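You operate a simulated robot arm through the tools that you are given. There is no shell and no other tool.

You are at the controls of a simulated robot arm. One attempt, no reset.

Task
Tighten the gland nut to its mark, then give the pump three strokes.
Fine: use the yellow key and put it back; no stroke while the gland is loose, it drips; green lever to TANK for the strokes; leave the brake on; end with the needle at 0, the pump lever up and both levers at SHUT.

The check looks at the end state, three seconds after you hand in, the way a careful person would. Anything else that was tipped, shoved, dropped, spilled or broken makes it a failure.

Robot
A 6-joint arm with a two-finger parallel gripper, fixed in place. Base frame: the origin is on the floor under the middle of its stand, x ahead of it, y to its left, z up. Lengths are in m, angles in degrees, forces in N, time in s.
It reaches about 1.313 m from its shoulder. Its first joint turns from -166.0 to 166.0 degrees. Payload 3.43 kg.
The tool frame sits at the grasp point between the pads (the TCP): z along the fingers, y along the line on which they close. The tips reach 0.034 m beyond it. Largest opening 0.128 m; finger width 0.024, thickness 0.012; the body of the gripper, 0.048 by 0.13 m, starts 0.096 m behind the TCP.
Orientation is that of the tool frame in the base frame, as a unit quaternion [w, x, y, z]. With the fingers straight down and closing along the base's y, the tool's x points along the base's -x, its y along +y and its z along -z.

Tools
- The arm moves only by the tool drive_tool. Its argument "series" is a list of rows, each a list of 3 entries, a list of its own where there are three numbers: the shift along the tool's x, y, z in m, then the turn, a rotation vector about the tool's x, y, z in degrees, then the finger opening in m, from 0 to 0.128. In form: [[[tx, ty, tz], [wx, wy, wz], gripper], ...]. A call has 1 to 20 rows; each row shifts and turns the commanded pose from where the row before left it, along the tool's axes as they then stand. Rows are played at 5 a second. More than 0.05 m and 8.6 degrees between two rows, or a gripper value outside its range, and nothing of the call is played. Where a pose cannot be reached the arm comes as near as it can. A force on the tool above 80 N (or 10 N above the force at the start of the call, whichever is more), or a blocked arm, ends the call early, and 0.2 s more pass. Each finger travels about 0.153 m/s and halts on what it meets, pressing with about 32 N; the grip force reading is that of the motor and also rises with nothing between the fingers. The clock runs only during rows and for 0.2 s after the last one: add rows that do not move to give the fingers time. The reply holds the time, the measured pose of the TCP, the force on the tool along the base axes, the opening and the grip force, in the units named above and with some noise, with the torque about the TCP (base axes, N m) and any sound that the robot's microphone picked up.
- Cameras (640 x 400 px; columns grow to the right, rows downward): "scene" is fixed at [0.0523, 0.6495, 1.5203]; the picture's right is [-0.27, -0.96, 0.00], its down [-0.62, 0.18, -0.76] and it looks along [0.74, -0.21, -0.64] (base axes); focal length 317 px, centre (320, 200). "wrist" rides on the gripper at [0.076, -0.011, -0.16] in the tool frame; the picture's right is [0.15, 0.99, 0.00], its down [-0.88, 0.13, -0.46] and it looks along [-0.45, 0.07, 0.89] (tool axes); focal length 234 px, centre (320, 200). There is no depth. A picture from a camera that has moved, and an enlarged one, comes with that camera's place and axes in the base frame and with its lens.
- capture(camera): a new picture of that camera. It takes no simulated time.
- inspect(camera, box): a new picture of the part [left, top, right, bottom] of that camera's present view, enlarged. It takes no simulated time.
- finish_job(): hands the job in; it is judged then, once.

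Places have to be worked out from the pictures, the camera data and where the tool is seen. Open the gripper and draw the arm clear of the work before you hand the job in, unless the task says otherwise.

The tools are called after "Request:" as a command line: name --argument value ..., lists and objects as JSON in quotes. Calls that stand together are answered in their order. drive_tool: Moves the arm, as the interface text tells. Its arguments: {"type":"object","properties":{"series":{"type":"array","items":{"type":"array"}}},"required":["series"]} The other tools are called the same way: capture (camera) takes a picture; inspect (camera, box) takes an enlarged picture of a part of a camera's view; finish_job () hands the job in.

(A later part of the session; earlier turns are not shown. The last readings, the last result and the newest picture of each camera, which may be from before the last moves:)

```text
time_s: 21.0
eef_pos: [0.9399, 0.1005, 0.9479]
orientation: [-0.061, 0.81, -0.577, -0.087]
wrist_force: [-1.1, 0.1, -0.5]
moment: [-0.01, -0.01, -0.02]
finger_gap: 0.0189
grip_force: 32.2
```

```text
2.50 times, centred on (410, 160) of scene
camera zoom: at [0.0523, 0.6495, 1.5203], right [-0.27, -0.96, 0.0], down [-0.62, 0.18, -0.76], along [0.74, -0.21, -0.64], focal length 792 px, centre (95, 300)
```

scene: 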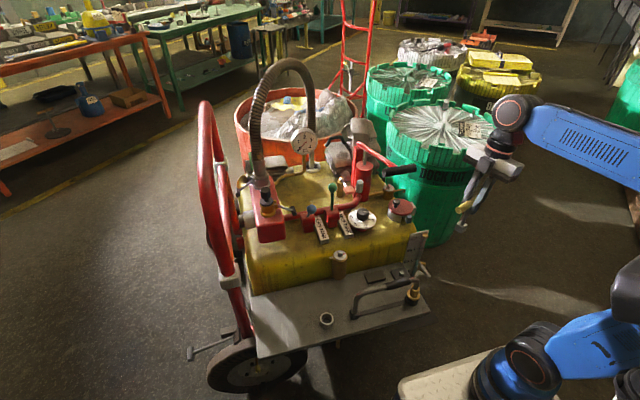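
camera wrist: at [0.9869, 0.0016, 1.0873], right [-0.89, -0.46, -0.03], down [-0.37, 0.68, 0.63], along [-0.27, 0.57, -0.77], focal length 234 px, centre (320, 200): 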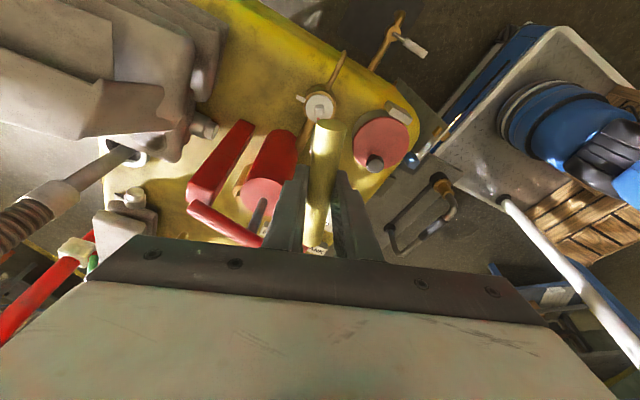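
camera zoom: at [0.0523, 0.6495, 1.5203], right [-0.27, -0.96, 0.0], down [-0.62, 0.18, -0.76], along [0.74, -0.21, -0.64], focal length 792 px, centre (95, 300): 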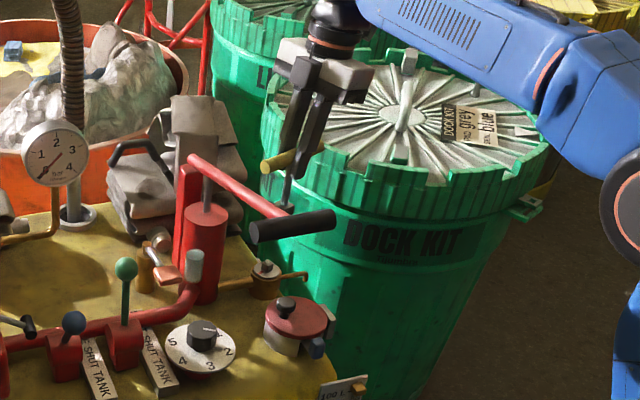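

B is right below the key. I zoom in on B from the wrist and on the key/B in the scene view to measure the offset.

Request:
inspect --camera "wrist" --box '[270, 50, 390, 160]'

Request:
inspect --camera "scene" --box '[415, 130, 475, 205]'

Request:
inspect --camera "scene" --box '[380, 130, 470, 220]'

```text
3.64 times, centred on (330, 105) of wrist
camera zoom: at [0.9869, 0.0016, 1.0873], right [-0.89, -0.46, -0.03], down [-0.37, 0.68, 0.63], along [-0.27, 0.57, -0.77], focal length 852 px, centre (284, 546)
```

zoom: 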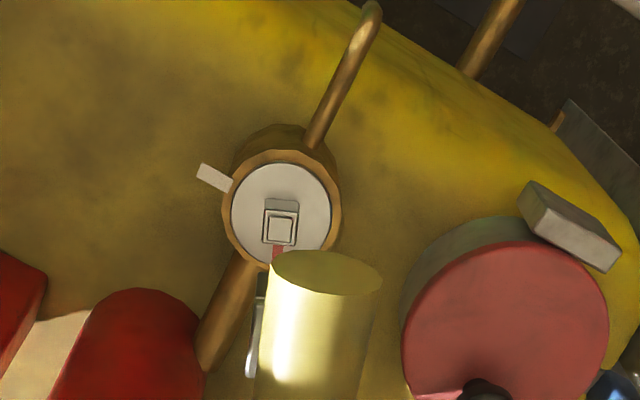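

```text
5.33 times, centred on (445, 168) of scene
camera zoom: at [0.0523, 0.6495, 1.5203], right [-0.27, -0.96, 0.0], down [-0.62, 0.18, -0.76], along [0.74, -0.21, -0.64], focal length 1691 px, centre (-347, 373)
```

zoom: 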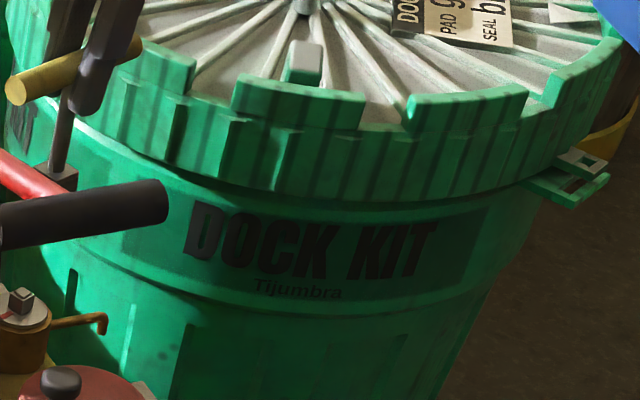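

```text
4.44 times, centred on (425, 175) of scene
camera zoom: at [0.0523, 0.6495, 1.5203], right [-0.27, -0.96, 0.0], down [-0.62, 0.18, -0.76], along [0.74, -0.21, -0.64], focal length 1409 px, centre (-147, 311)
```

zoom: 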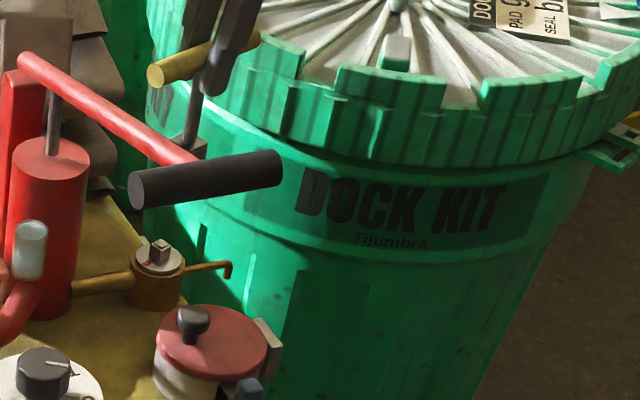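

B's head comes out near (0.944, 0.110, 0.75). I zoom further to measure the angle of its square head against the key.

Request:
inspect --camera "wrist" --box '[300, 90, 340, 125]'

Request:
inspect --camera "scene" --box '[405, 175, 435, 195]'

Request:
inspect --camera "scene" --box '[405, 130, 435, 170]'

```text
11.43 times, centred on (320, 108) of wrist
camera zoom: at [0.9869, 0.0016, 1.0873], right [-0.89, -0.46, -0.03], down [-0.37, 0.68, 0.63], along [-0.27, 0.57, -0.77], focal length 2676 px, centre (320, 1257)
```

zoom: 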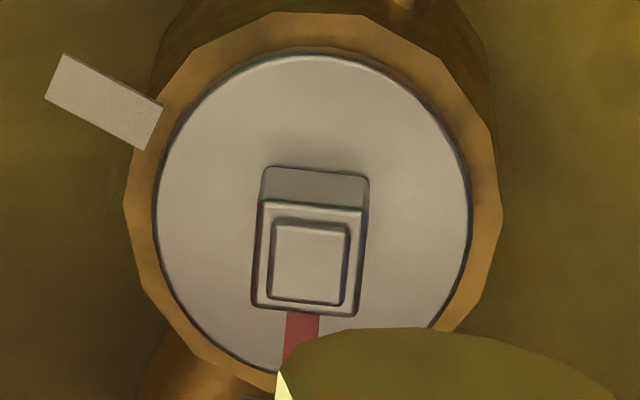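

```text
16.00 times, centred on (420, 185) of scene
camera zoom: at [0.0523, 0.6495, 1.5203], right [-0.27, -0.96, 0.0], down [-0.62, 0.18, -0.76], along [0.74, -0.21, -0.64], focal length 5072 px, centre (-1280, 440)
```

zoom: 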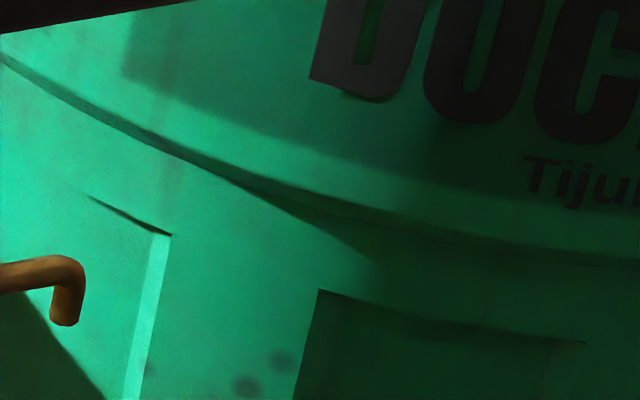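

```text
10.00 times, centred on (420, 150) of scene
camera zoom: at [0.0523, 0.6495, 1.5203], right [-0.27, -0.96, 0.0], down [-0.62, 0.18, -0.76], along [0.74, -0.21, -0.64], focal length 3170 px, centre (-680, 700)
```

zoom: 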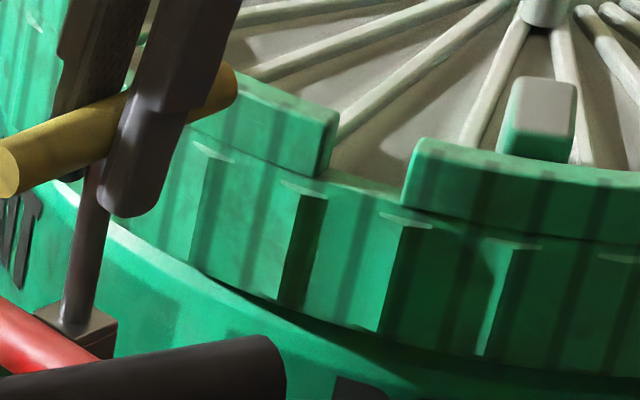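

The head sits at yaw ≈22.3° and the red mark at ≈112°, tab at ≈0°, so I add 3.2° anticlockwise and move over the head, lowering to about 4 cm above it.

Request:
drive_tool --series '[[[0, 0, 0], [-0.674, 0, -3.128], 0.0], [[0.003, -0.00806, 0.015], [0, 0, 0], 0.0], [[0.003, 0, 0.0225], [0, 0, 0], 0.0], [[0.0029, 0, 0.022], [0, 0, 0], 0.0], [[0, 0, 0], [0, 0, 0], 0.0]]'

Request:
inspect --camera "scene" --box '[370, 155, 410, 200]'

Request:
inspect --camera "wrist" --box '[280, 60, 360, 200]'

Request:
capture --camera "scene"

```text
time_s: 22.2
eef_pos: [0.9452, 0.1089, 0.8897]
orientation: [-0.058, 0.825, -0.555, -0.089]
wrist_force: [-0.9, 0.4, -1.5]
moment: [-0.03, 0.01, -0.02]
finger_gap: 0.019
grip_force: 31.7
```

```text
8.89 times, centred on (390, 178) of scene
camera zoom: at [0.0523, 0.6495, 1.5203], right [-0.27, -0.96, 0.0], down [-0.62, 0.18, -0.76], along [0.74, -0.21, -0.64], focal length 2818 px, centre (-302, 400)
```

zoom: 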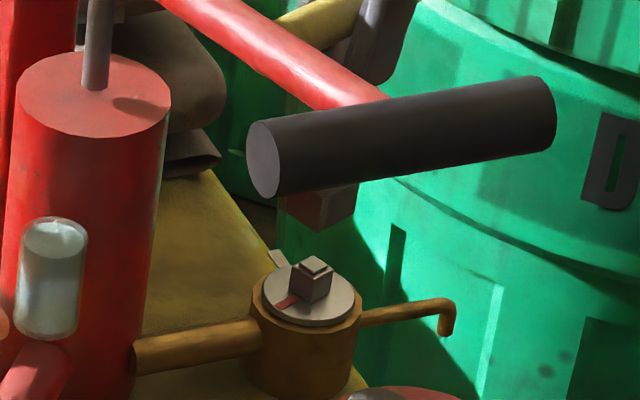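

```text
2.86 times, centred on (320, 130) of wrist
camera zoom: at [0.9982, 0.0134, 1.0291], right [-0.86, -0.51, -0.03], down [-0.41, 0.66, 0.63], along [-0.3, 0.56, -0.77], focal length 669 px, centre (320, 400)
```

zoom: 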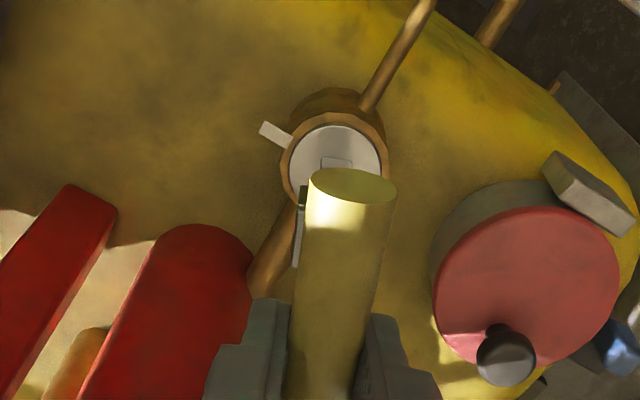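

```text
taken
```

scene: 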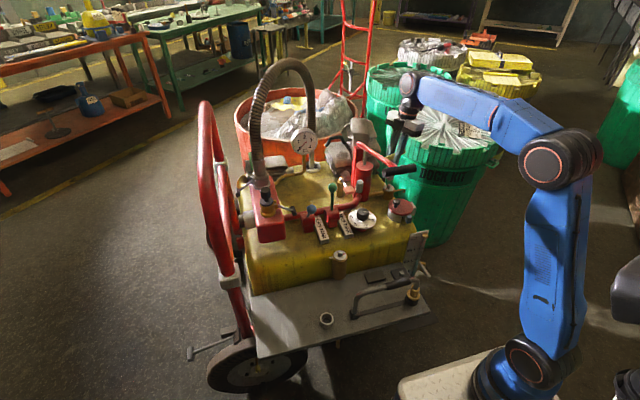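

The key's socket block shows just under the pump handle, with B's head below it. I zoom in further to compare them laterally.

Request:
inspect --camera "scene" --box '[378, 172, 402, 194]'

Request:
inspect --camera "wrist" --box '[300, 90, 340, 150]'

```text
16.00 times, centred on (390, 183) of scene
camera zoom: at [0.0523, 0.6495, 1.5203], right [-0.27, -0.96, 0.0], down [-0.62, 0.18, -0.76], along [0.74, -0.21, -0.64], focal length 5072 px, centre (-800, 472)
```

zoom: 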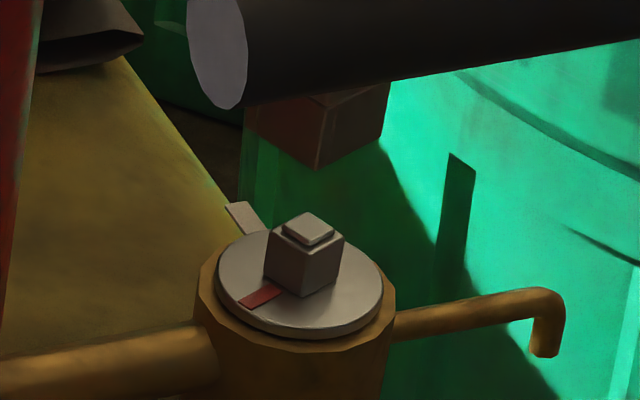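

```text
6.67 times, centred on (320, 120) of wrist
camera zoom: at [0.9982, 0.0134, 1.0291], right [-0.86, -0.51, -0.03], down [-0.41, 0.66, 0.63], along [-0.3, 0.56, -0.77], focal length 1561 px, centre (320, 733)
```

zoom: 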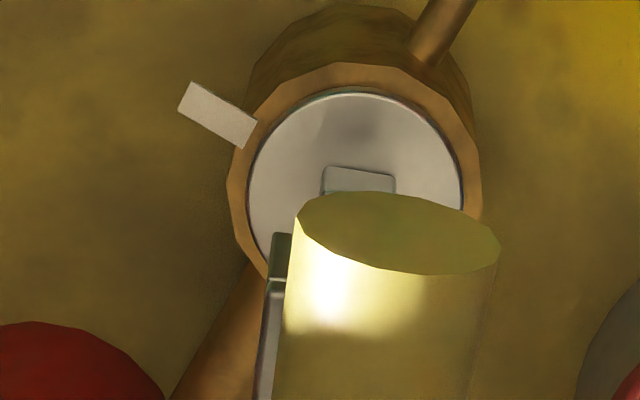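

I zoom once more to measure the head and the block corners in detail.

Request:
inspect --camera "scene" --box '[384, 183, 394, 192]'

Request:
inspect --camera "scene" --box '[384, 174, 396, 185]'

```text
16.00 times, centred on (389, 188) of scene
camera zoom: at [0.0523, 0.6495, 1.5203], right [-0.27, -0.96, 0.0], down [-0.62, 0.18, -0.76], along [0.74, -0.21, -0.64], focal length 5072 px, centre (-784, 400)
```

zoom: 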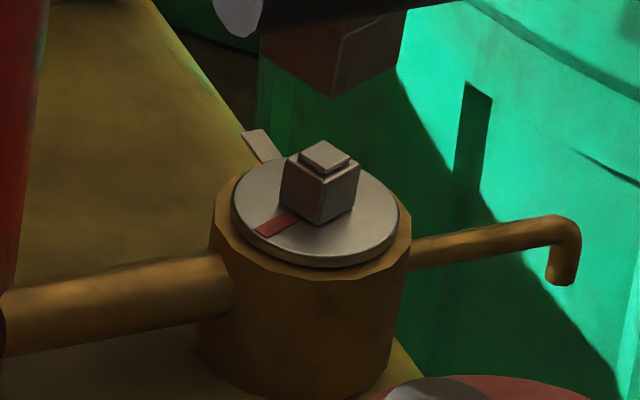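

```text
16.00 times, centred on (390, 180) of scene
camera zoom: at [0.0523, 0.6495, 1.5203], right [-0.27, -0.96, 0.0], down [-0.62, 0.18, -0.76], along [0.74, -0.21, -0.64], focal length 5072 px, centre (-800, 528)
```

zoom: 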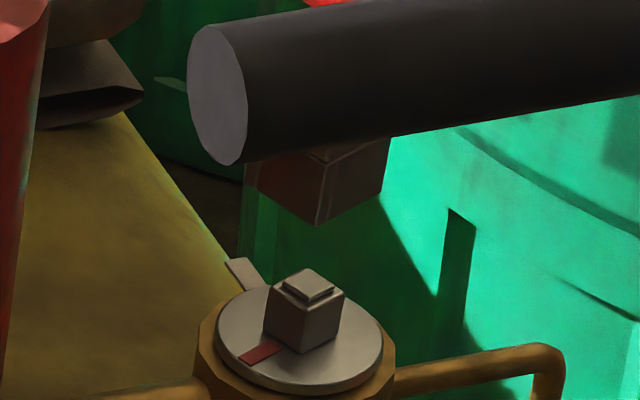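

The socket block is nearly over the head laterally (≈1 mm off). I nudge about 1 mm and lower by 20 mm, leaving under a centimetre of gap.

Request:
drive_tool --series '[[[0.0026, 0, 0.0097], [0, 0, 0], 0.0], [[0.0026, 0, 0.0097], [0, 0, 0], 0.0], [[0, 0, 0], [0, 0, 0], 0.0]]'

Request:
inspect --camera "scene" --box '[384, 178, 396, 189]'

Request:
inspect --camera "wrist" --box '[300, 90, 340, 150]'

```text
time_s: 23.0
eef_pos: [0.9464, 0.1089, 0.8703]
orientation: [-0.058, 0.826, -0.554, -0.089]
wrist_force: [0.3, 0.4, -1.2]
moment: [0.01, 0.02, -0.02]
finger_gap: 0.0191
grip_force: 31.1
```

```text
16.00 times, centred on (390, 184) of scene
camera zoom: at [0.0523, 0.6495, 1.5203], right [-0.27, -0.96, 0.0], down [-0.62, 0.18, -0.76], along [0.74, -0.21, -0.64], focal length 5072 px, centre (-800, 464)
```

zoom: 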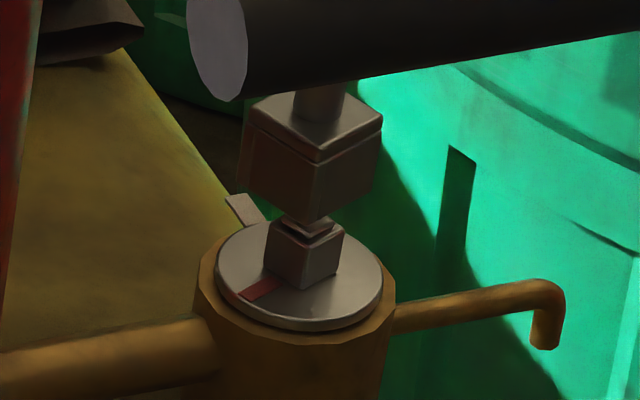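

```text
6.67 times, centred on (320, 120) of wrist
camera zoom: at [0.9991, 0.0123, 1.0089], right [-0.86, -0.51, -0.03], down [-0.41, 0.66, 0.63], along [-0.3, 0.56, -0.77], focal length 1561 px, centre (320, 733)
```

zoom: 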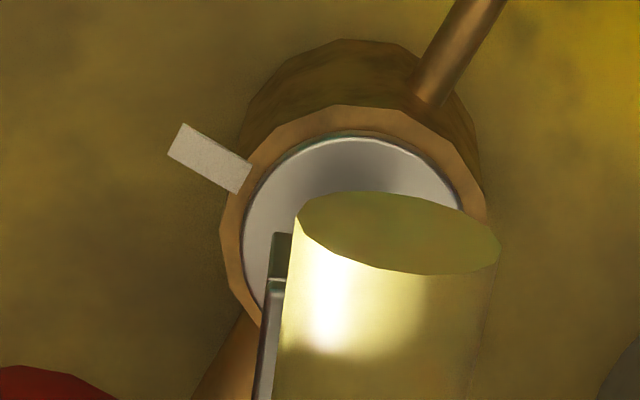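

The block looks 2–3 mm toward +y of the head in both views. I shift by that amount and look again before seating.

Request:
drive_tool --series '[[[0.0021, 0.0014, -0.0004], [0, 0, 0], 0.0], [[0, 0, 0], [0, 0, 0], 0.0]]'

Request:
inspect --camera "scene" --box '[384, 178, 396, 189]'

Request:
inspect --camera "wrist" --box '[300, 90, 340, 150]'

```text
time_s: 23.6
eef_pos: [0.9466, 0.1068, 0.8692]
orientation: [-0.058, 0.825, -0.555, -0.088]
wrist_force: [-0.4, 0.1, -0.9]
moment: [0.03, 0.0, 0.02]
finger_gap: 0.0191
grip_force: 32.1
```

```text
16.00 times, centred on (390, 184) of scene
camera zoom: at [0.0523, 0.6495, 1.5203], right [-0.27, -0.96, 0.0], down [-0.62, 0.18, -0.76], along [0.74, -0.21, -0.64], focal length 5072 px, centre (-800, 464)
```

zoom: 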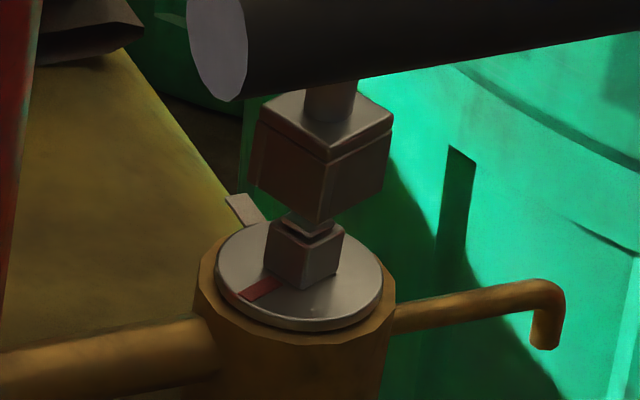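

```text
6.67 times, centred on (320, 120) of wrist
camera zoom: at [0.9987, 0.0097, 1.0088], right [-0.86, -0.51, -0.03], down [-0.41, 0.66, 0.63], along [-0.3, 0.56, -0.77], focal length 1561 px, centre (320, 733)
```

zoom: 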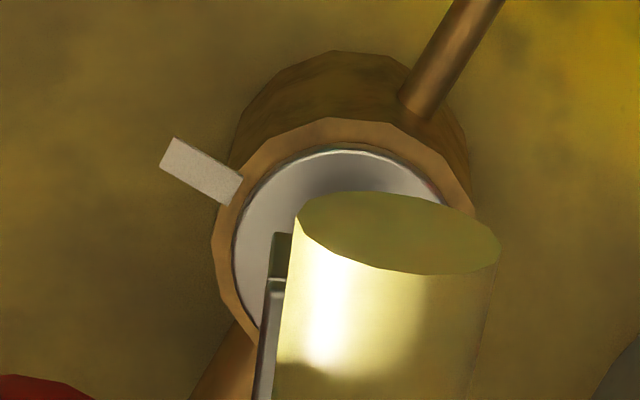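

The block is now within about a millimetre of the head axis. I lower in small steps, watching the force.

Request:
drive_tool --series '[[[0.001, 0.0006, 0.008], [0, 0, 0], 0.0], [[0.0006, 0, 0.0029], [0, 0, 0], 0.0], [[0, 0, 0], [0, 0, 0], 0.0]]'

Request:
inspect --camera "scene" --box '[384, 178, 396, 189]'

```text
time_s: 24.4
eef_pos: [0.9457, 0.1058, 0.8591]
orientation: [-0.059, 0.825, -0.554, -0.088]
wrist_force: [-1.0, 2.2, -2.0]
moment: [0.25, 0.13, -0.04]
finger_gap: 0.0191
grip_force: 31.9
```

```text
16.00 times, centred on (390, 184) of scene
camera zoom: at [0.0523, 0.6495, 1.5203], right [-0.27, -0.96, 0.0], down [-0.62, 0.18, -0.76], along [0.74, -0.21, -0.64], focal length 5072 px, centre (-800, 464)
```

zoom: 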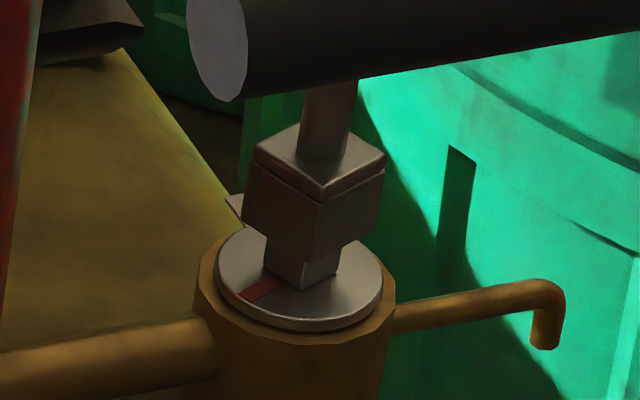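

There is a light side force (+y) with a matching moment, so the socket is touching the head from the −y side. I shift 1.2 mm to +y and continue down in small steps.

Request:
drive_tool --series '[[[-0.0011, -0.0005, 0.0002], [0, 0, 0], 0.0], [[0.0006, 0, 0.0029], [0, 0, 0], 0.0], [[0, 0, 0], [0, 0, 0], 0.0]]'

Request:
inspect --camera "scene" --box '[384, 178, 396, 189]'

```text
time_s: 25.2
eef_pos: [0.9472, 0.1064, 0.8544]
orientation: [-0.059, 0.825, -0.555, -0.089]
wrist_force: [-0.5, -0.3, -2.1]
moment: [-0.01, 0.0, 0.0]
finger_gap: 0.019
grip_force: 32.0
```

```text
16.00 times, centred on (390, 184) of scene
camera zoom: at [0.0523, 0.6495, 1.5203], right [-0.27, -0.96, 0.0], down [-0.62, 0.18, -0.76], along [0.74, -0.21, -0.64], focal length 5072 px, centre (-800, 464)
```

zoom: 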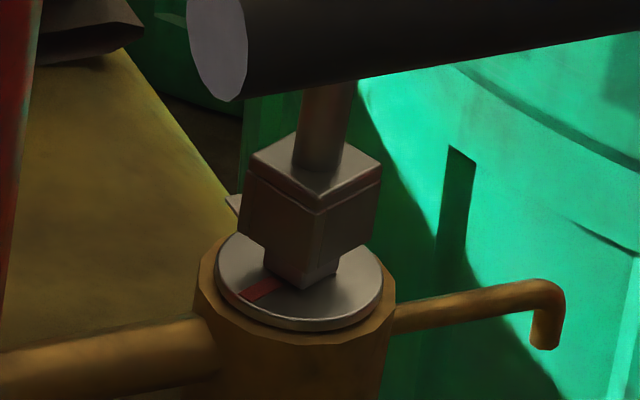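

Side load is gone, the socket is sliding over the head. I keep lowering in 2 mm steps, watching the vertical force.

Request:
drive_tool --series '[[[0.0004, 0, 0.002], [0, 0, 0], 0.0], [[0.0004, 0, 0.002], [0, 0, 0], 0.0], [[0, 0, 0], [0, 0, 0], 0.0]]'

Request:
inspect --camera "scene" --box '[384, 178, 396, 189]'

```text
time_s: 26.0
eef_pos: [0.9455, 0.1079, 0.8518]
orientation: [-0.058, 0.825, -0.554, -0.089]
wrist_force: [-0.3, 0.3, -2.0]
moment: [0.01, 0.02, 0.02]
finger_gap: 0.0189
grip_force: 31.7
```

```text
16.00 times, centred on (390, 184) of scene
camera zoom: at [0.0523, 0.6495, 1.5203], right [-0.27, -0.96, 0.0], down [-0.62, 0.18, -0.76], along [0.74, -0.21, -0.64], focal length 5072 px, centre (-800, 464)
```

zoom: 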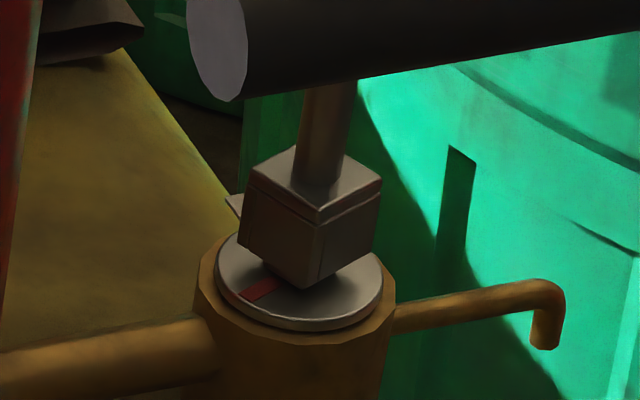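

No resistance and the block is almost down on the disc. I continue another 4 mm.

Request:
drive_tool --series '[[[0.0004, 0, 0.002], [0, 0, 0], 0.0], [[0.0004, 0, 0.002], [0, 0, 0], 0.0], [[0, 0, 0], [0, 0, 0], 0.0]]'

Request:
inspect --camera "scene" --box '[384, 178, 396, 189]'

```text
time_s: 26.8
eef_pos: [0.9453, 0.1072, 0.8481]
orientation: [-0.058, 0.825, -0.555, -0.088]
wrist_force: [-0.2, 0.0, -1.4]
moment: [0.03, -0.01, -0.01]
finger_gap: 0.0195
grip_force: 31.4
```

```text
16.00 times, centred on (390, 184) of scene
camera zoom: at [0.0523, 0.6495, 1.5203], right [-0.27, -0.96, 0.0], down [-0.62, 0.18, -0.76], along [0.74, -0.21, -0.64], focal length 5072 px, centre (-800, 464)
```

zoom: 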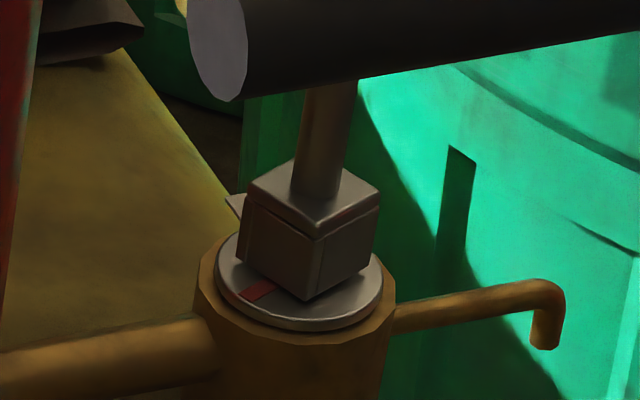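

The socket is seated around the head. Now I start tightening clockwise with a small 8° turn and check torque and the mark.

Request:
drive_tool --series '[[[0, 0.00015, 0], [0.843, 0, 3.91], 0.0], [[0, 0.00015, 0], [0.843, 0, 3.91], 0.0], [[0, 0, 0], [0, 0, 0], 0.0]]'

Request:
inspect --camera "scene" --box '[384, 178, 396, 189]'

```text
time_s: 27.6
eef_pos: [0.946, 0.1067, 0.848]
orientation: [-0.065, 0.785, -0.61, -0.085]
wrist_force: [-2.4, 3.1, -1.2]
moment: [0.3, 0.2, 0.05]
finger_gap: 0.0191
grip_force: 32.2
```

```text
16.00 times, centred on (390, 184) of scene
camera zoom: at [0.0523, 0.6495, 1.5203], right [-0.27, -0.96, 0.0], down [-0.62, 0.18, -0.76], along [0.74, -0.21, -0.64], focal length 5072 px, centre (-800, 464)
```

zoom: 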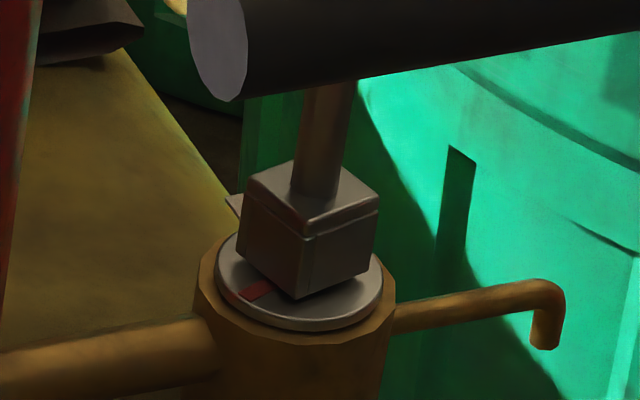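

The block turned 8° with a light side load toward (−x, +y). I correct about 1 mm in that direction and continue turning 16° more.

Request:
drive_tool --series '[[[-0.0009, 0.0004, 0.0002], [0, 0, 0], 0.0], [[0, 0.00028, 0], [1.686, 0, 7.82], 0.0], [[0, 0.00028, 0], [1.686, 0, 7.82], 0.0], [[0, 0, 0], [0, 0, 0], 0.0]]'

Request:
inspect --camera "scene" --box '[384, 178, 396, 189]'

```text
time_s: 28.6
eef_pos: [0.9455, 0.1067, 0.8475]
orientation: [0.076, -0.692, 0.714, 0.074]
wrist_force: [-0.5, -4.1, -3.0]
moment: [-0.54, 0.07, 0.05]
finger_gap: 0.019
grip_force: 32.4
```

```text
16.00 times, centred on (390, 184) of scene
camera zoom: at [0.0523, 0.6495, 1.5203], right [-0.27, -0.96, 0.0], down [-0.62, 0.18, -0.76], along [0.74, -0.21, -0.64], focal length 5072 px, centre (-800, 464)
```

zoom: 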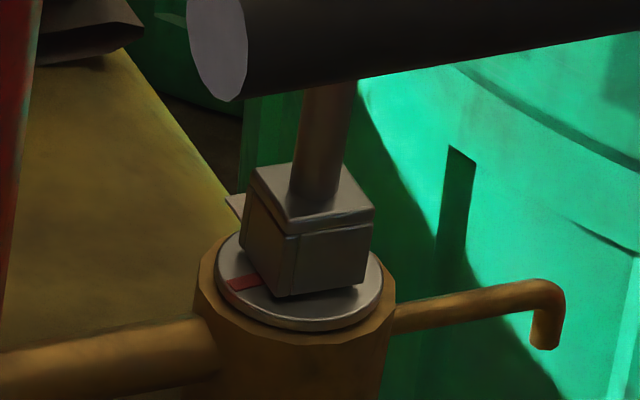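

The nut follows (mark moved ~20°) at a very low torque. I relieve the side load (−y, 0.4 mm) and turn another 24°.

Request:
drive_tool --series '[[[0.0005, 0, -0.0001], [0, 0, 0], 0.0], [[0, 0.00028, 0], [1.686, 0, 7.82], 0.0], [[0, 0.00028, 0], [1.686, 0, 7.82], 0.0], [[0, 0.00028, 0], [1.686, 0, 7.82], 0.0], [[0, 0, 0], [0, 0, 0], 0.0]]'

Request:
inspect --camera "scene" --box '[384, 178, 396, 189]'

Request:
capture --camera "wrist"

```text
time_s: 29.8
eef_pos: [0.9435, 0.106, 0.8486]
orientation: [0.09, -0.528, 0.843, 0.058]
wrist_force: [-3.3, -4.7, -0.1]
moment: [-0.6, 0.41, 0.05]
finger_gap: 0.019
grip_force: 32.1
```

```text
16.00 times, centred on (390, 184) of scene
camera zoom: at [0.0523, 0.6495, 1.5203], right [-0.27, -0.96, 0.0], down [-0.62, 0.18, -0.76], along [0.74, -0.21, -0.64], focal length 5072 px, centre (-800, 464)
```

zoom: 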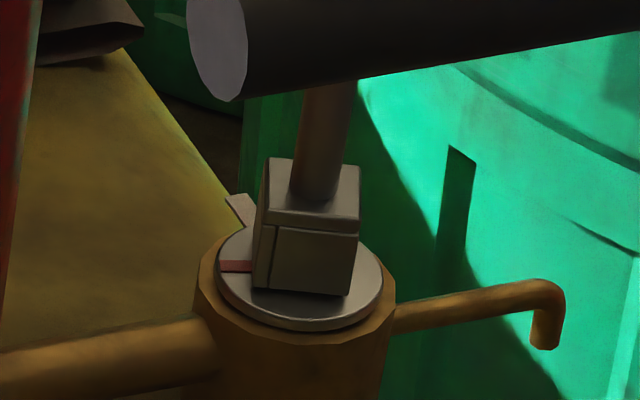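

```text
taken
camera wrist: at [0.9078, 0.0045, 0.9868], right [-0.95, 0.3, -0.03], down [0.22, 0.74, 0.63], along [0.21, 0.59, -0.78], focal length 234 px, centre (320, 200)
```

wrist: 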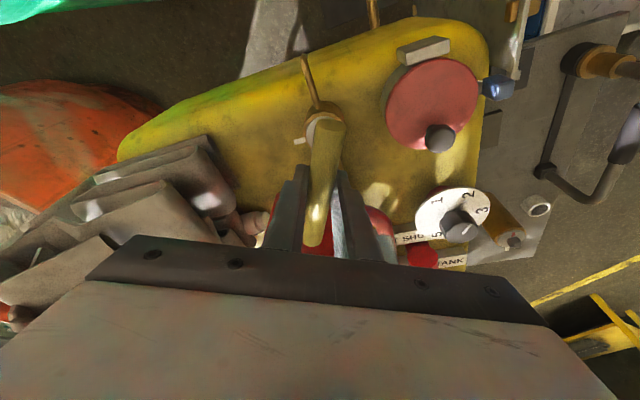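

Tightening goes on smoothly (48° of key turn). I relieve the side load by 0.6 mm and turn another 24°.

Request:
drive_tool --series '[[[0.0007, 0.00014, -0.00013], [0, 0, 0], 0.0], [[0.0001, 0.00028, 0], [1.686, 0, 7.82], 0.0], [[0.0001, 0.00028, 0], [1.686, 0, 7.82], 0.0], [[0.0001, 0.00028, 0], [1.686, 0, 7.82], 0.0], [[0, 0, 0], [0, 0, 0], 0.0]]'

Request:
inspect --camera "scene" --box '[384, 178, 396, 189]'

```text
time_s: 31.0
eef_pos: [0.9426, 0.1079, 0.8479]
orientation: [0.099, -0.342, 0.934, 0.037]
wrist_force: [-2.8, -0.8, -4.1]
moment: [-0.06, 0.31, 0.08]
finger_gap: 0.0192
grip_force: 31.9
```

```text
16.00 times, centred on (390, 184) of scene
camera zoom: at [0.0523, 0.6495, 1.5203], right [-0.27, -0.96, 0.0], down [-0.62, 0.18, -0.76], along [0.74, -0.21, -0.64], focal length 5072 px, centre (-800, 464)
```

zoom: 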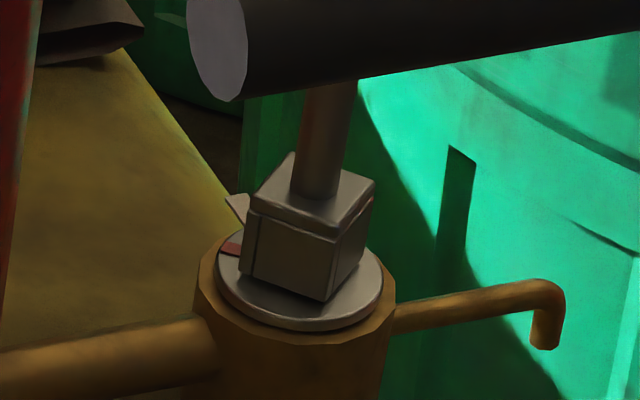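

Key yaw is now 40° (72° turned). I continue 24° with small side-load corrections.

Request:
drive_tool --series '[[[0.0004, 0.0001, 0.0004], [0, 0, 0], 0.0], [[0.0001, 0.00028, 0], [1.686, 0, 7.82], 0.0], [[0.0001, 0.00028, 0], [1.686, 0, 7.82], 0.0], [[0.0001, 0.00028, 0], [1.686, 0, 7.82], 0.0], [[0, 0, 0], [0, 0, 0], 0.0]]'

Request:
inspect --camera "scene" --box '[384, 178, 396, 189]'

Request:
capture --camera "wrist"

```text
time_s: 32.2
eef_pos: [0.9412, 0.1092, 0.8461]
orientation: [0.104, -0.14, 0.984, 0.015]
wrist_force: [-0.8, 1.3, 0.2]
moment: [0.06, -0.03, 0.03]
finger_gap: 0.0191
grip_force: 32.5
```

```text
16.00 times, centred on (390, 184) of scene
camera zoom: at [0.0523, 0.6495, 1.5203], right [-0.27, -0.96, 0.0], down [-0.62, 0.18, -0.76], along [0.74, -0.21, -0.64], focal length 5072 px, centre (-800, 464)
```

zoom: 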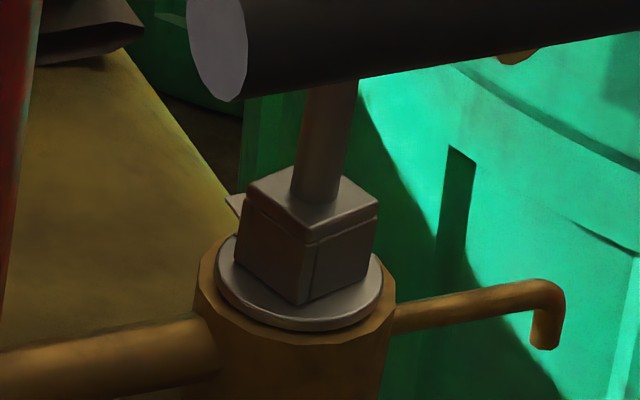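

```text
taken
camera wrist: at [0.8422, 0.0667, 0.9857], right [-0.41, 0.91, -0.03], down [0.7, 0.34, 0.63], along [0.58, 0.24, -0.78], focal length 234 px, centre (320, 200)
```

wrist: 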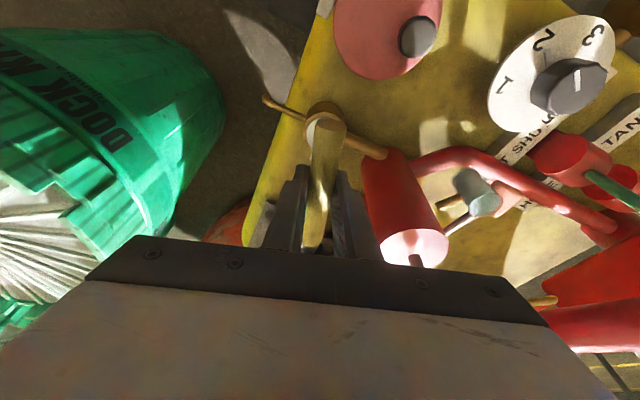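

The mark is now hidden from the scene camera, so I look with the wrist camera.

Request:
inspect --camera "wrist" --box '[290, 90, 360, 160]'

Request:
capture --camera "scene"

```text
5.71 times, centred on (325, 125) of wrist
camera zoom: at [0.8422, 0.0667, 0.9857], right [-0.41, 0.91, -0.03], down [0.7, 0.34, 0.63], along [0.58, 0.24, -0.78], focal length 1338 px, centre (291, 629)
```

zoom: 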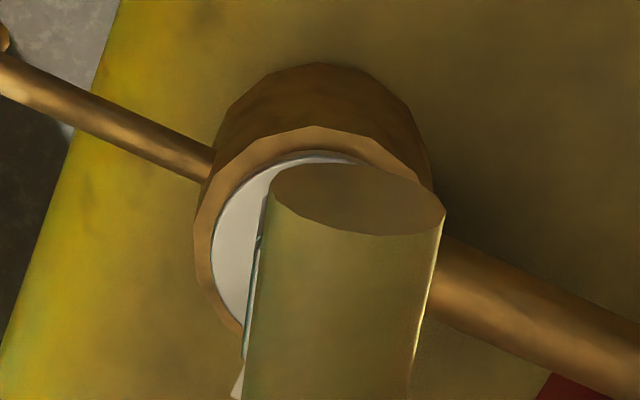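

```text
taken
```

scene: 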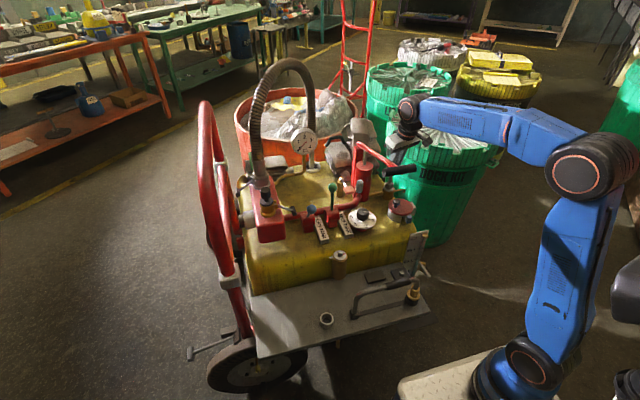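

The tab shows but the mark is under the bar. The nut lags the key by about 5°, so I turn 20° more (key yaw ≈ −4°), then I will lift off and check the mark.

Request:
drive_tool --series '[[[0.0001, 0.0002, 0], [1.265, 0, 5.865], 0.0], [[0.0001, 0.0002, 0], [1.265, 0, 5.865], 0.0], [[0.0001, 0.0002, 0], [0.843, 0, 3.91], 0.0], [[0.0001, 0.0001, 0], [0.843, 0, 3.91], 0.0], [[0, 0, 0], [0, 0, 0], 0.0]]'

Request:
inspect --camera "scene" --box '[384, 178, 396, 189]'

Request:
inspect --camera "wrist" --box '[280, 80, 360, 180]'

```text
time_s: 33.4
eef_pos: [0.9409, 0.1082, 0.8476]
orientation: [0.105, 0.033, 0.994, -0.003]
wrist_force: [-3.3, 3.4, -4.4]
moment: [0.24, 0.39, 0.04]
finger_gap: 0.0193
grip_force: 32.1
```

```text
16.00 times, centred on (390, 184) of scene
camera zoom: at [0.0523, 0.6495, 1.5203], right [-0.27, -0.96, 0.0], down [-0.62, 0.18, -0.76], along [0.74, -0.21, -0.64], focal length 5072 px, centre (-800, 464)
```

zoom: 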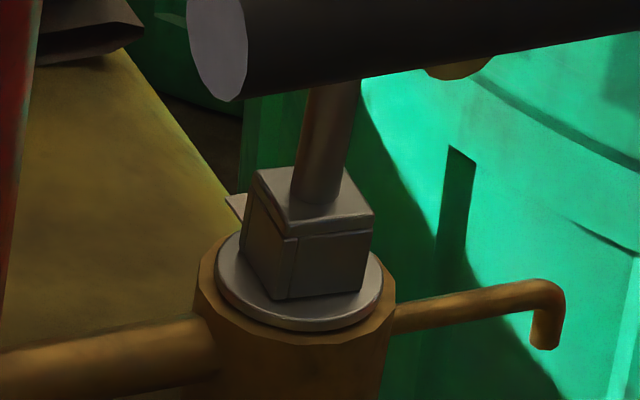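

```text
4.00 times, centred on (320, 130) of wrist
camera zoom: at [0.8337, 0.1036, 0.9857], right [-0.08, 1.0, -0.03], down [0.77, 0.08, 0.63], along [0.63, 0.03, -0.78], focal length 937 px, centre (320, 480)
```

zoom: 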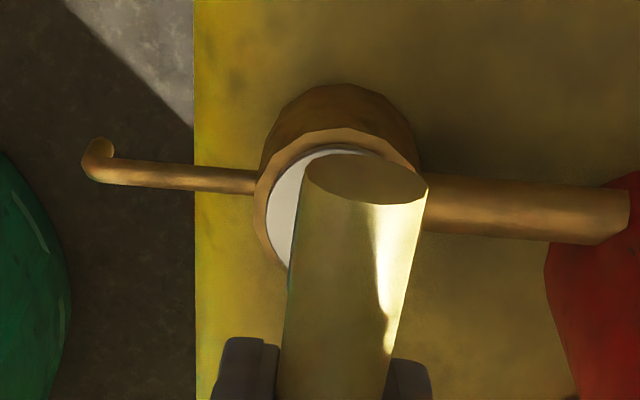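

Key yaw is −3.8°. I back off 3° within the socket slack to relax contact, relieve the side load, then lift the key straight off.

Request:
drive_tool --series '[[[0.0004, 0.0004, 0], [-0.632, 0, -2.93], 0.0], [[-0.0011, 0, -0.0049], [0, 0, 0], 0.0], [[-0.0021, 0, -0.0098], [0, 0, 0], 0.0], [[-0.0042, 0, -0.0196], [0, 0, 0], 0.0], [[-0.0042, 0, -0.0196], [0, 0, 0], 0.0], [[0, 0, 0], [0, 0, 0], 0.0]]'

Request:
inspect --camera "scene" --box '[384, 178, 396, 189]'

Request:
inspect --camera "wrist" --box '[280, 80, 360, 180]'

```text
time_s: 34.8
eef_pos: [0.9416, 0.1089, 0.9016]
orientation: [0.105, 0.006, 0.994, -0.001]
wrist_force: [-0.3, -0.2, -1.4]
moment: [0.0, -0.01, -0.01]
finger_gap: 0.019
grip_force: 31.6
```

```text
16.00 times, centred on (390, 184) of scene
camera zoom: at [0.0523, 0.6495, 1.5203], right [-0.27, -0.96, 0.0], down [-0.62, 0.18, -0.76], along [0.74, -0.21, -0.64], focal length 5072 px, centre (-800, 464)
```

zoom: 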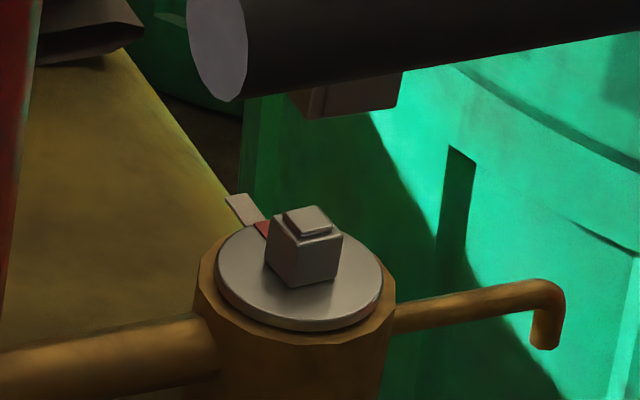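

```text
4.00 times, centred on (320, 130) of wrist
camera zoom: at [0.8339, 0.098, 1.0416], right [-0.13, 0.99, -0.03], down [0.77, 0.12, 0.63], along [0.63, 0.06, -0.78], focal length 937 px, centre (320, 480)
```

zoom: 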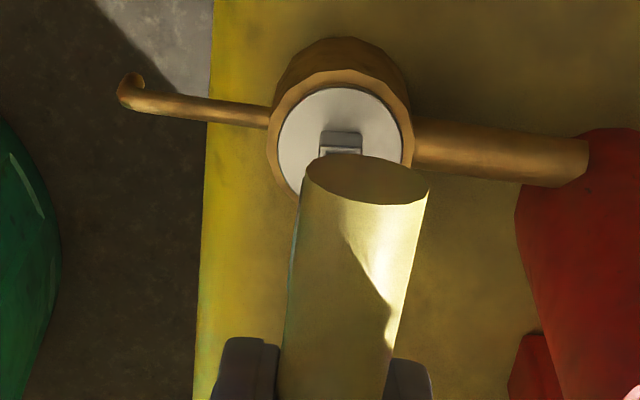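

The red mark now lies by the white tab. I move aside a little to see the mark from above with the wrist camera.

Request:
drive_tool --series '[[[-0.0063, 0, -0.0293], [0, 0, 0], 0.0], [[0, -0.04, 0], [0, 0, 0], 0.0], [[0, 0, 0], [0, 0, 0], 0.0]]'

Request:
inspect --camera "wrist" --box '[325, 95, 385, 140]'

Request:
capture --camera "wrist"

```text
time_s: 35.6
eef_pos: [0.9428, 0.0669, 0.9322]
orientation: [0.105, 0.008, 0.994, -0.001]
wrist_force: [0.1, 0.7, -1.2]
moment: [0.0, -0.01, 0.0]
finger_gap: 0.019
grip_force: 32.4
```

```text
8.89 times, centred on (355, 118) of wrist
camera zoom: at [0.8338, 0.0567, 1.072], right [-0.13, 0.99, -0.03], down [0.77, 0.12, 0.63], along [0.63, 0.06, -0.78], focal length 2082 px, centre (9, 933)
```

zoom: 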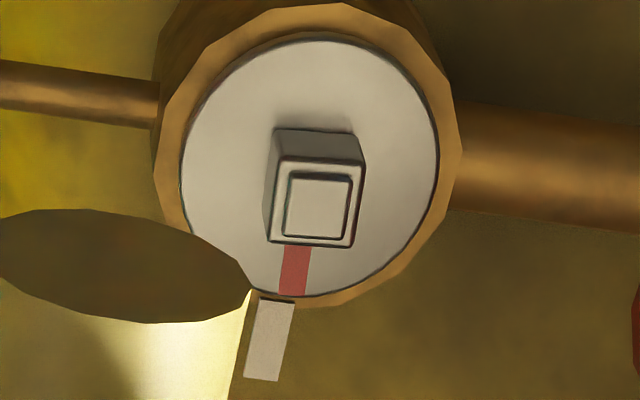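

```text
taken
camera wrist: at [0.8338, 0.0567, 1.072], right [-0.13, 0.99, -0.03], down [0.77, 0.12, 0.63], along [0.63, 0.06, -0.78], focal length 234 px, centre (320, 200)
```

wrist: 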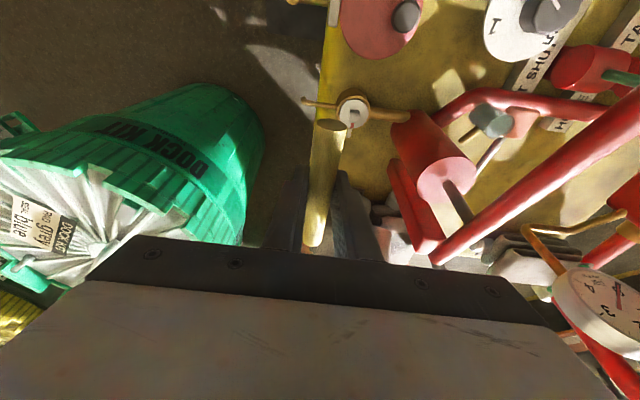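

Seen from above, the red mark is about 5° short of the white tab. I go back over the nut (reversing the same commanded moves), with the key turned to match the head (yaw ≈ +4.6°), and check alignment before re-engaging.

Request:
drive_tool --series '[[[0, 0.04, 0], [-1.16, 0, -5.376], 0.0], [[0, -0.0003, 0], [0, 0, 0], 0.0], [[0.0063, 0, 0.0293], [0, 0, 0], 0.0], [[0.0058, 0, 0.027], [0, 0, 0], 0.0], [[0, 0, 0], [0, 0, 0], 0.0]]'

Request:
inspect --camera "scene" --box '[384, 178, 396, 189]'

Request:
inspect --camera "wrist" --box '[300, 90, 340, 150]'

```text
time_s: 36.8
eef_pos: [0.9411, 0.1072, 0.8731]
orientation: [0.105, -0.041, 0.994, 0.004]
wrist_force: [0.4, 1.0, -1.5]
moment: [-0.05, 0.0, -0.03]
finger_gap: 0.019
grip_force: 32.1
```

```text
16.00 times, centred on (390, 184) of scene
camera zoom: at [0.0523, 0.6495, 1.5203], right [-0.27, -0.96, 0.0], down [-0.62, 0.18, -0.76], along [0.74, -0.21, -0.64], focal length 5072 px, centre (-800, 464)
```

zoom: 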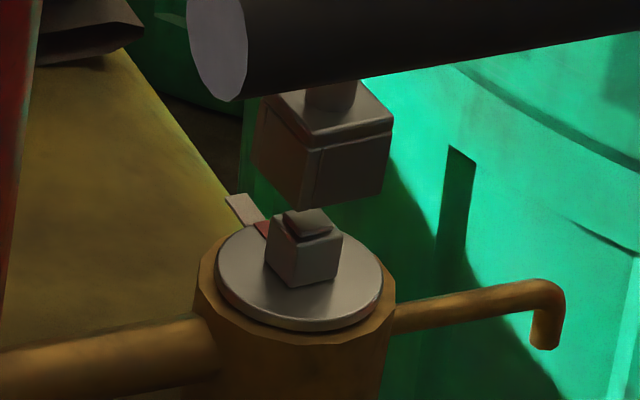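

```text
6.67 times, centred on (320, 120) of wrist
camera zoom: at [0.8366, 0.087, 1.0134], right [-0.22, 0.97, -0.03], down [0.75, 0.19, 0.63], along [0.62, 0.12, -0.78], focal length 1561 px, centre (320, 733)
```

zoom: 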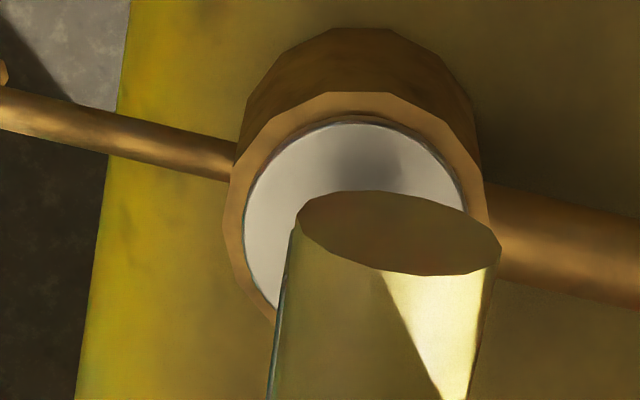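

The key is aligned angularly and about 1 mm to −y. I correct that slightly and lower 10 mm onto the head.

Request:
drive_tool --series '[[[0.0014, 0.0007, 0.0048], [0, 0, 0], 0.0], [[0.001, 0, 0.0049], [0, 0, 0], 0.0], [[0, 0, 0], [0, 0, 0], 0.0]]'

Request:
inspect --camera "scene" --box '[384, 178, 396, 189]'

```text
time_s: 37.6
eef_pos: [0.941, 0.1079, 0.8637]
orientation: [0.106, -0.041, 0.994, 0.004]
wrist_force: [1.1, 0.4, -1.5]
moment: [-0.01, 0.01, 0.0]
finger_gap: 0.019
grip_force: 31.9
```

```text
16.00 times, centred on (390, 184) of scene
camera zoom: at [0.0523, 0.6495, 1.5203], right [-0.27, -0.96, 0.0], down [-0.62, 0.18, -0.76], along [0.74, -0.21, -0.64], focal length 5072 px, centre (-800, 464)
```

zoom: 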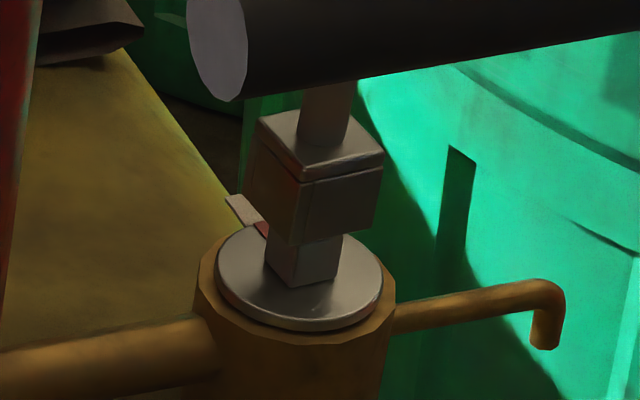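

No side forces; the socket is going on. I lower the remaining 16 mm in small steps.

Request:
drive_tool --series '[[[0.0008, 0, 0.0039], [0, 0, 0], 0.0], [[0.0008, 0, 0.0039], [0, 0, 0], 0.0], [[0.0008, 0, 0.0039], [0, 0, 0], 0.0], [[0.0008, 0, 0.0035], [0, 0, 0], 0.0], [[0, 0, 0], [0, 0, 0], 0.0]]'

Request:
inspect --camera "scene" --box '[384, 178, 396, 189]'

```text
time_s: 38.8
eef_pos: [0.9408, 0.1085, 0.8497]
orientation: [0.104, -0.04, 0.994, 0.005]
wrist_force: [0.8, -0.7, -2.0]
moment: [-0.05, -0.03, -0.01]
finger_gap: 0.0191
grip_force: 32.1
```

```text
16.00 times, centred on (390, 184) of scene
camera zoom: at [0.0523, 0.6495, 1.5203], right [-0.27, -0.96, 0.0], down [-0.62, 0.18, -0.76], along [0.74, -0.21, -0.64], focal length 5072 px, centre (-800, 464)
```

zoom: 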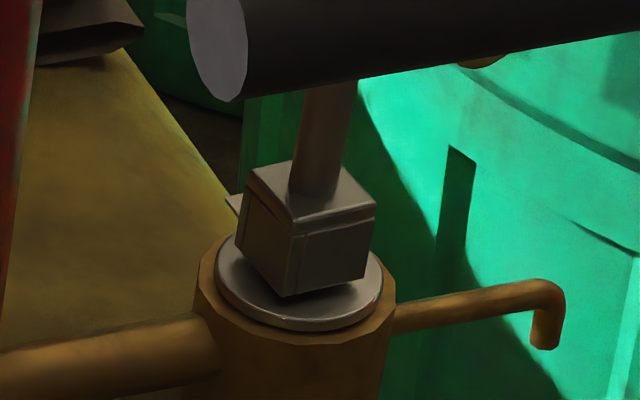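

Seated again with no side load. I turn clockwise 13.5° to bring the nut the last ~5°.

Request:
drive_tool --series '[[[0, 0.0002, 0], [1.4756, 0, 6.8425], 0.0], [[0, 0.0002, 0], [1.37, 0, 6.35], 0.0], [[0, 0, 0], [0, 0, 0], 0.0]]'

Request:
inspect --camera "scene" --box '[384, 178, 396, 189]'

```text
time_s: 39.6
eef_pos: [0.94, 0.1099, 0.8484]
orientation: [0.106, 0.077, 0.991, -0.008]
wrist_force: [-3.2, 0.3, -2.2]
moment: [0.06, 0.31, 0.03]
finger_gap: 0.0191
grip_force: 32.3
```

```text
16.00 times, centred on (390, 184) of scene
camera zoom: at [0.0523, 0.6495, 1.5203], right [-0.27, -0.96, 0.0], down [-0.62, 0.18, -0.76], along [0.74, -0.21, -0.64], focal length 5072 px, centre (-800, 464)
```

zoom: 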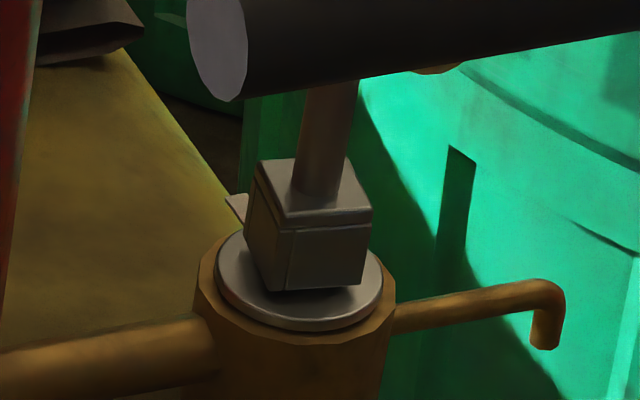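

I back off 4° in the slack, lift the key off and step aside again to view the mark.

Request:
drive_tool --series '[[[0.0004, 0, 0], [-0.843, 0, -3.91], 0.0], [[-0.0011, 0, -0.0049], [0, 0, 0], 0.0], [[-0.0021, 0, -0.0098], [0, 0, 0], 0.0], [[-0.0042, 0, -0.0196], [0, 0, 0], 0.0], [[-0.0042, 0, -0.0196], [0, 0, 0], 0.0], [[-0.0063, 0, -0.0293], [0, 0, 0], 0.0], [[0, -0.04, 0], [0, 0, 0], 0.0], [[0, 0, 0], [0, 0, 0], 0.0]]'

Request:
inspect --camera "wrist" --box '[325, 95, 385, 140]'

Request:
inspect --camera "scene" --box '[384, 178, 396, 189]'

```text
time_s: 41.4
eef_pos: [0.9374, 0.0663, 0.9346]
orientation: [0.104, 0.042, 0.994, -0.004]
wrist_force: [-0.8, 0.8, -1.8]
moment: [0.0, 0.0, -0.02]
finger_gap: 0.019
grip_force: 31.8
```

```text
8.89 times, centred on (355, 118) of wrist
camera zoom: at [0.8299, 0.064, 1.0738], right [-0.06, 1.0, -0.03], down [0.77, 0.07, 0.63], along [0.63, 0.01, -0.78], focal length 2082 px, centre (9, 933)
```

zoom: 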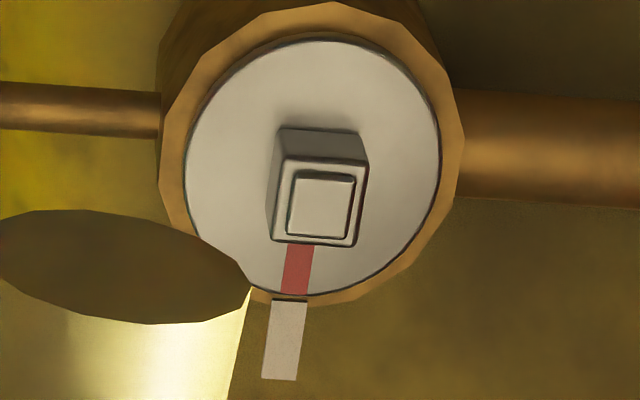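

```text
16.00 times, centred on (390, 184) of scene
camera zoom: at [0.0523, 0.6495, 1.5203], right [-0.27, -0.96, 0.0], down [-0.62, 0.18, -0.76], along [0.74, -0.21, -0.64], focal length 5072 px, centre (-800, 464)
```

zoom: 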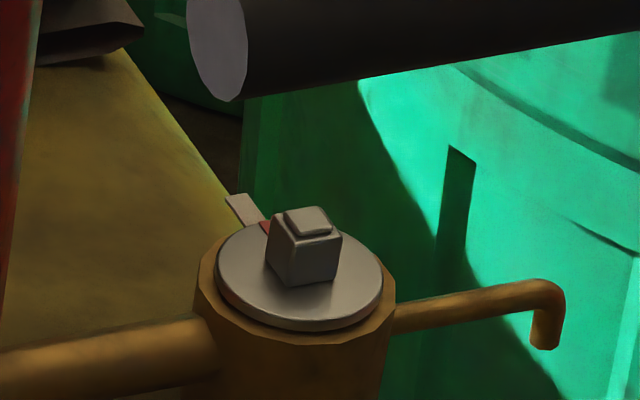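

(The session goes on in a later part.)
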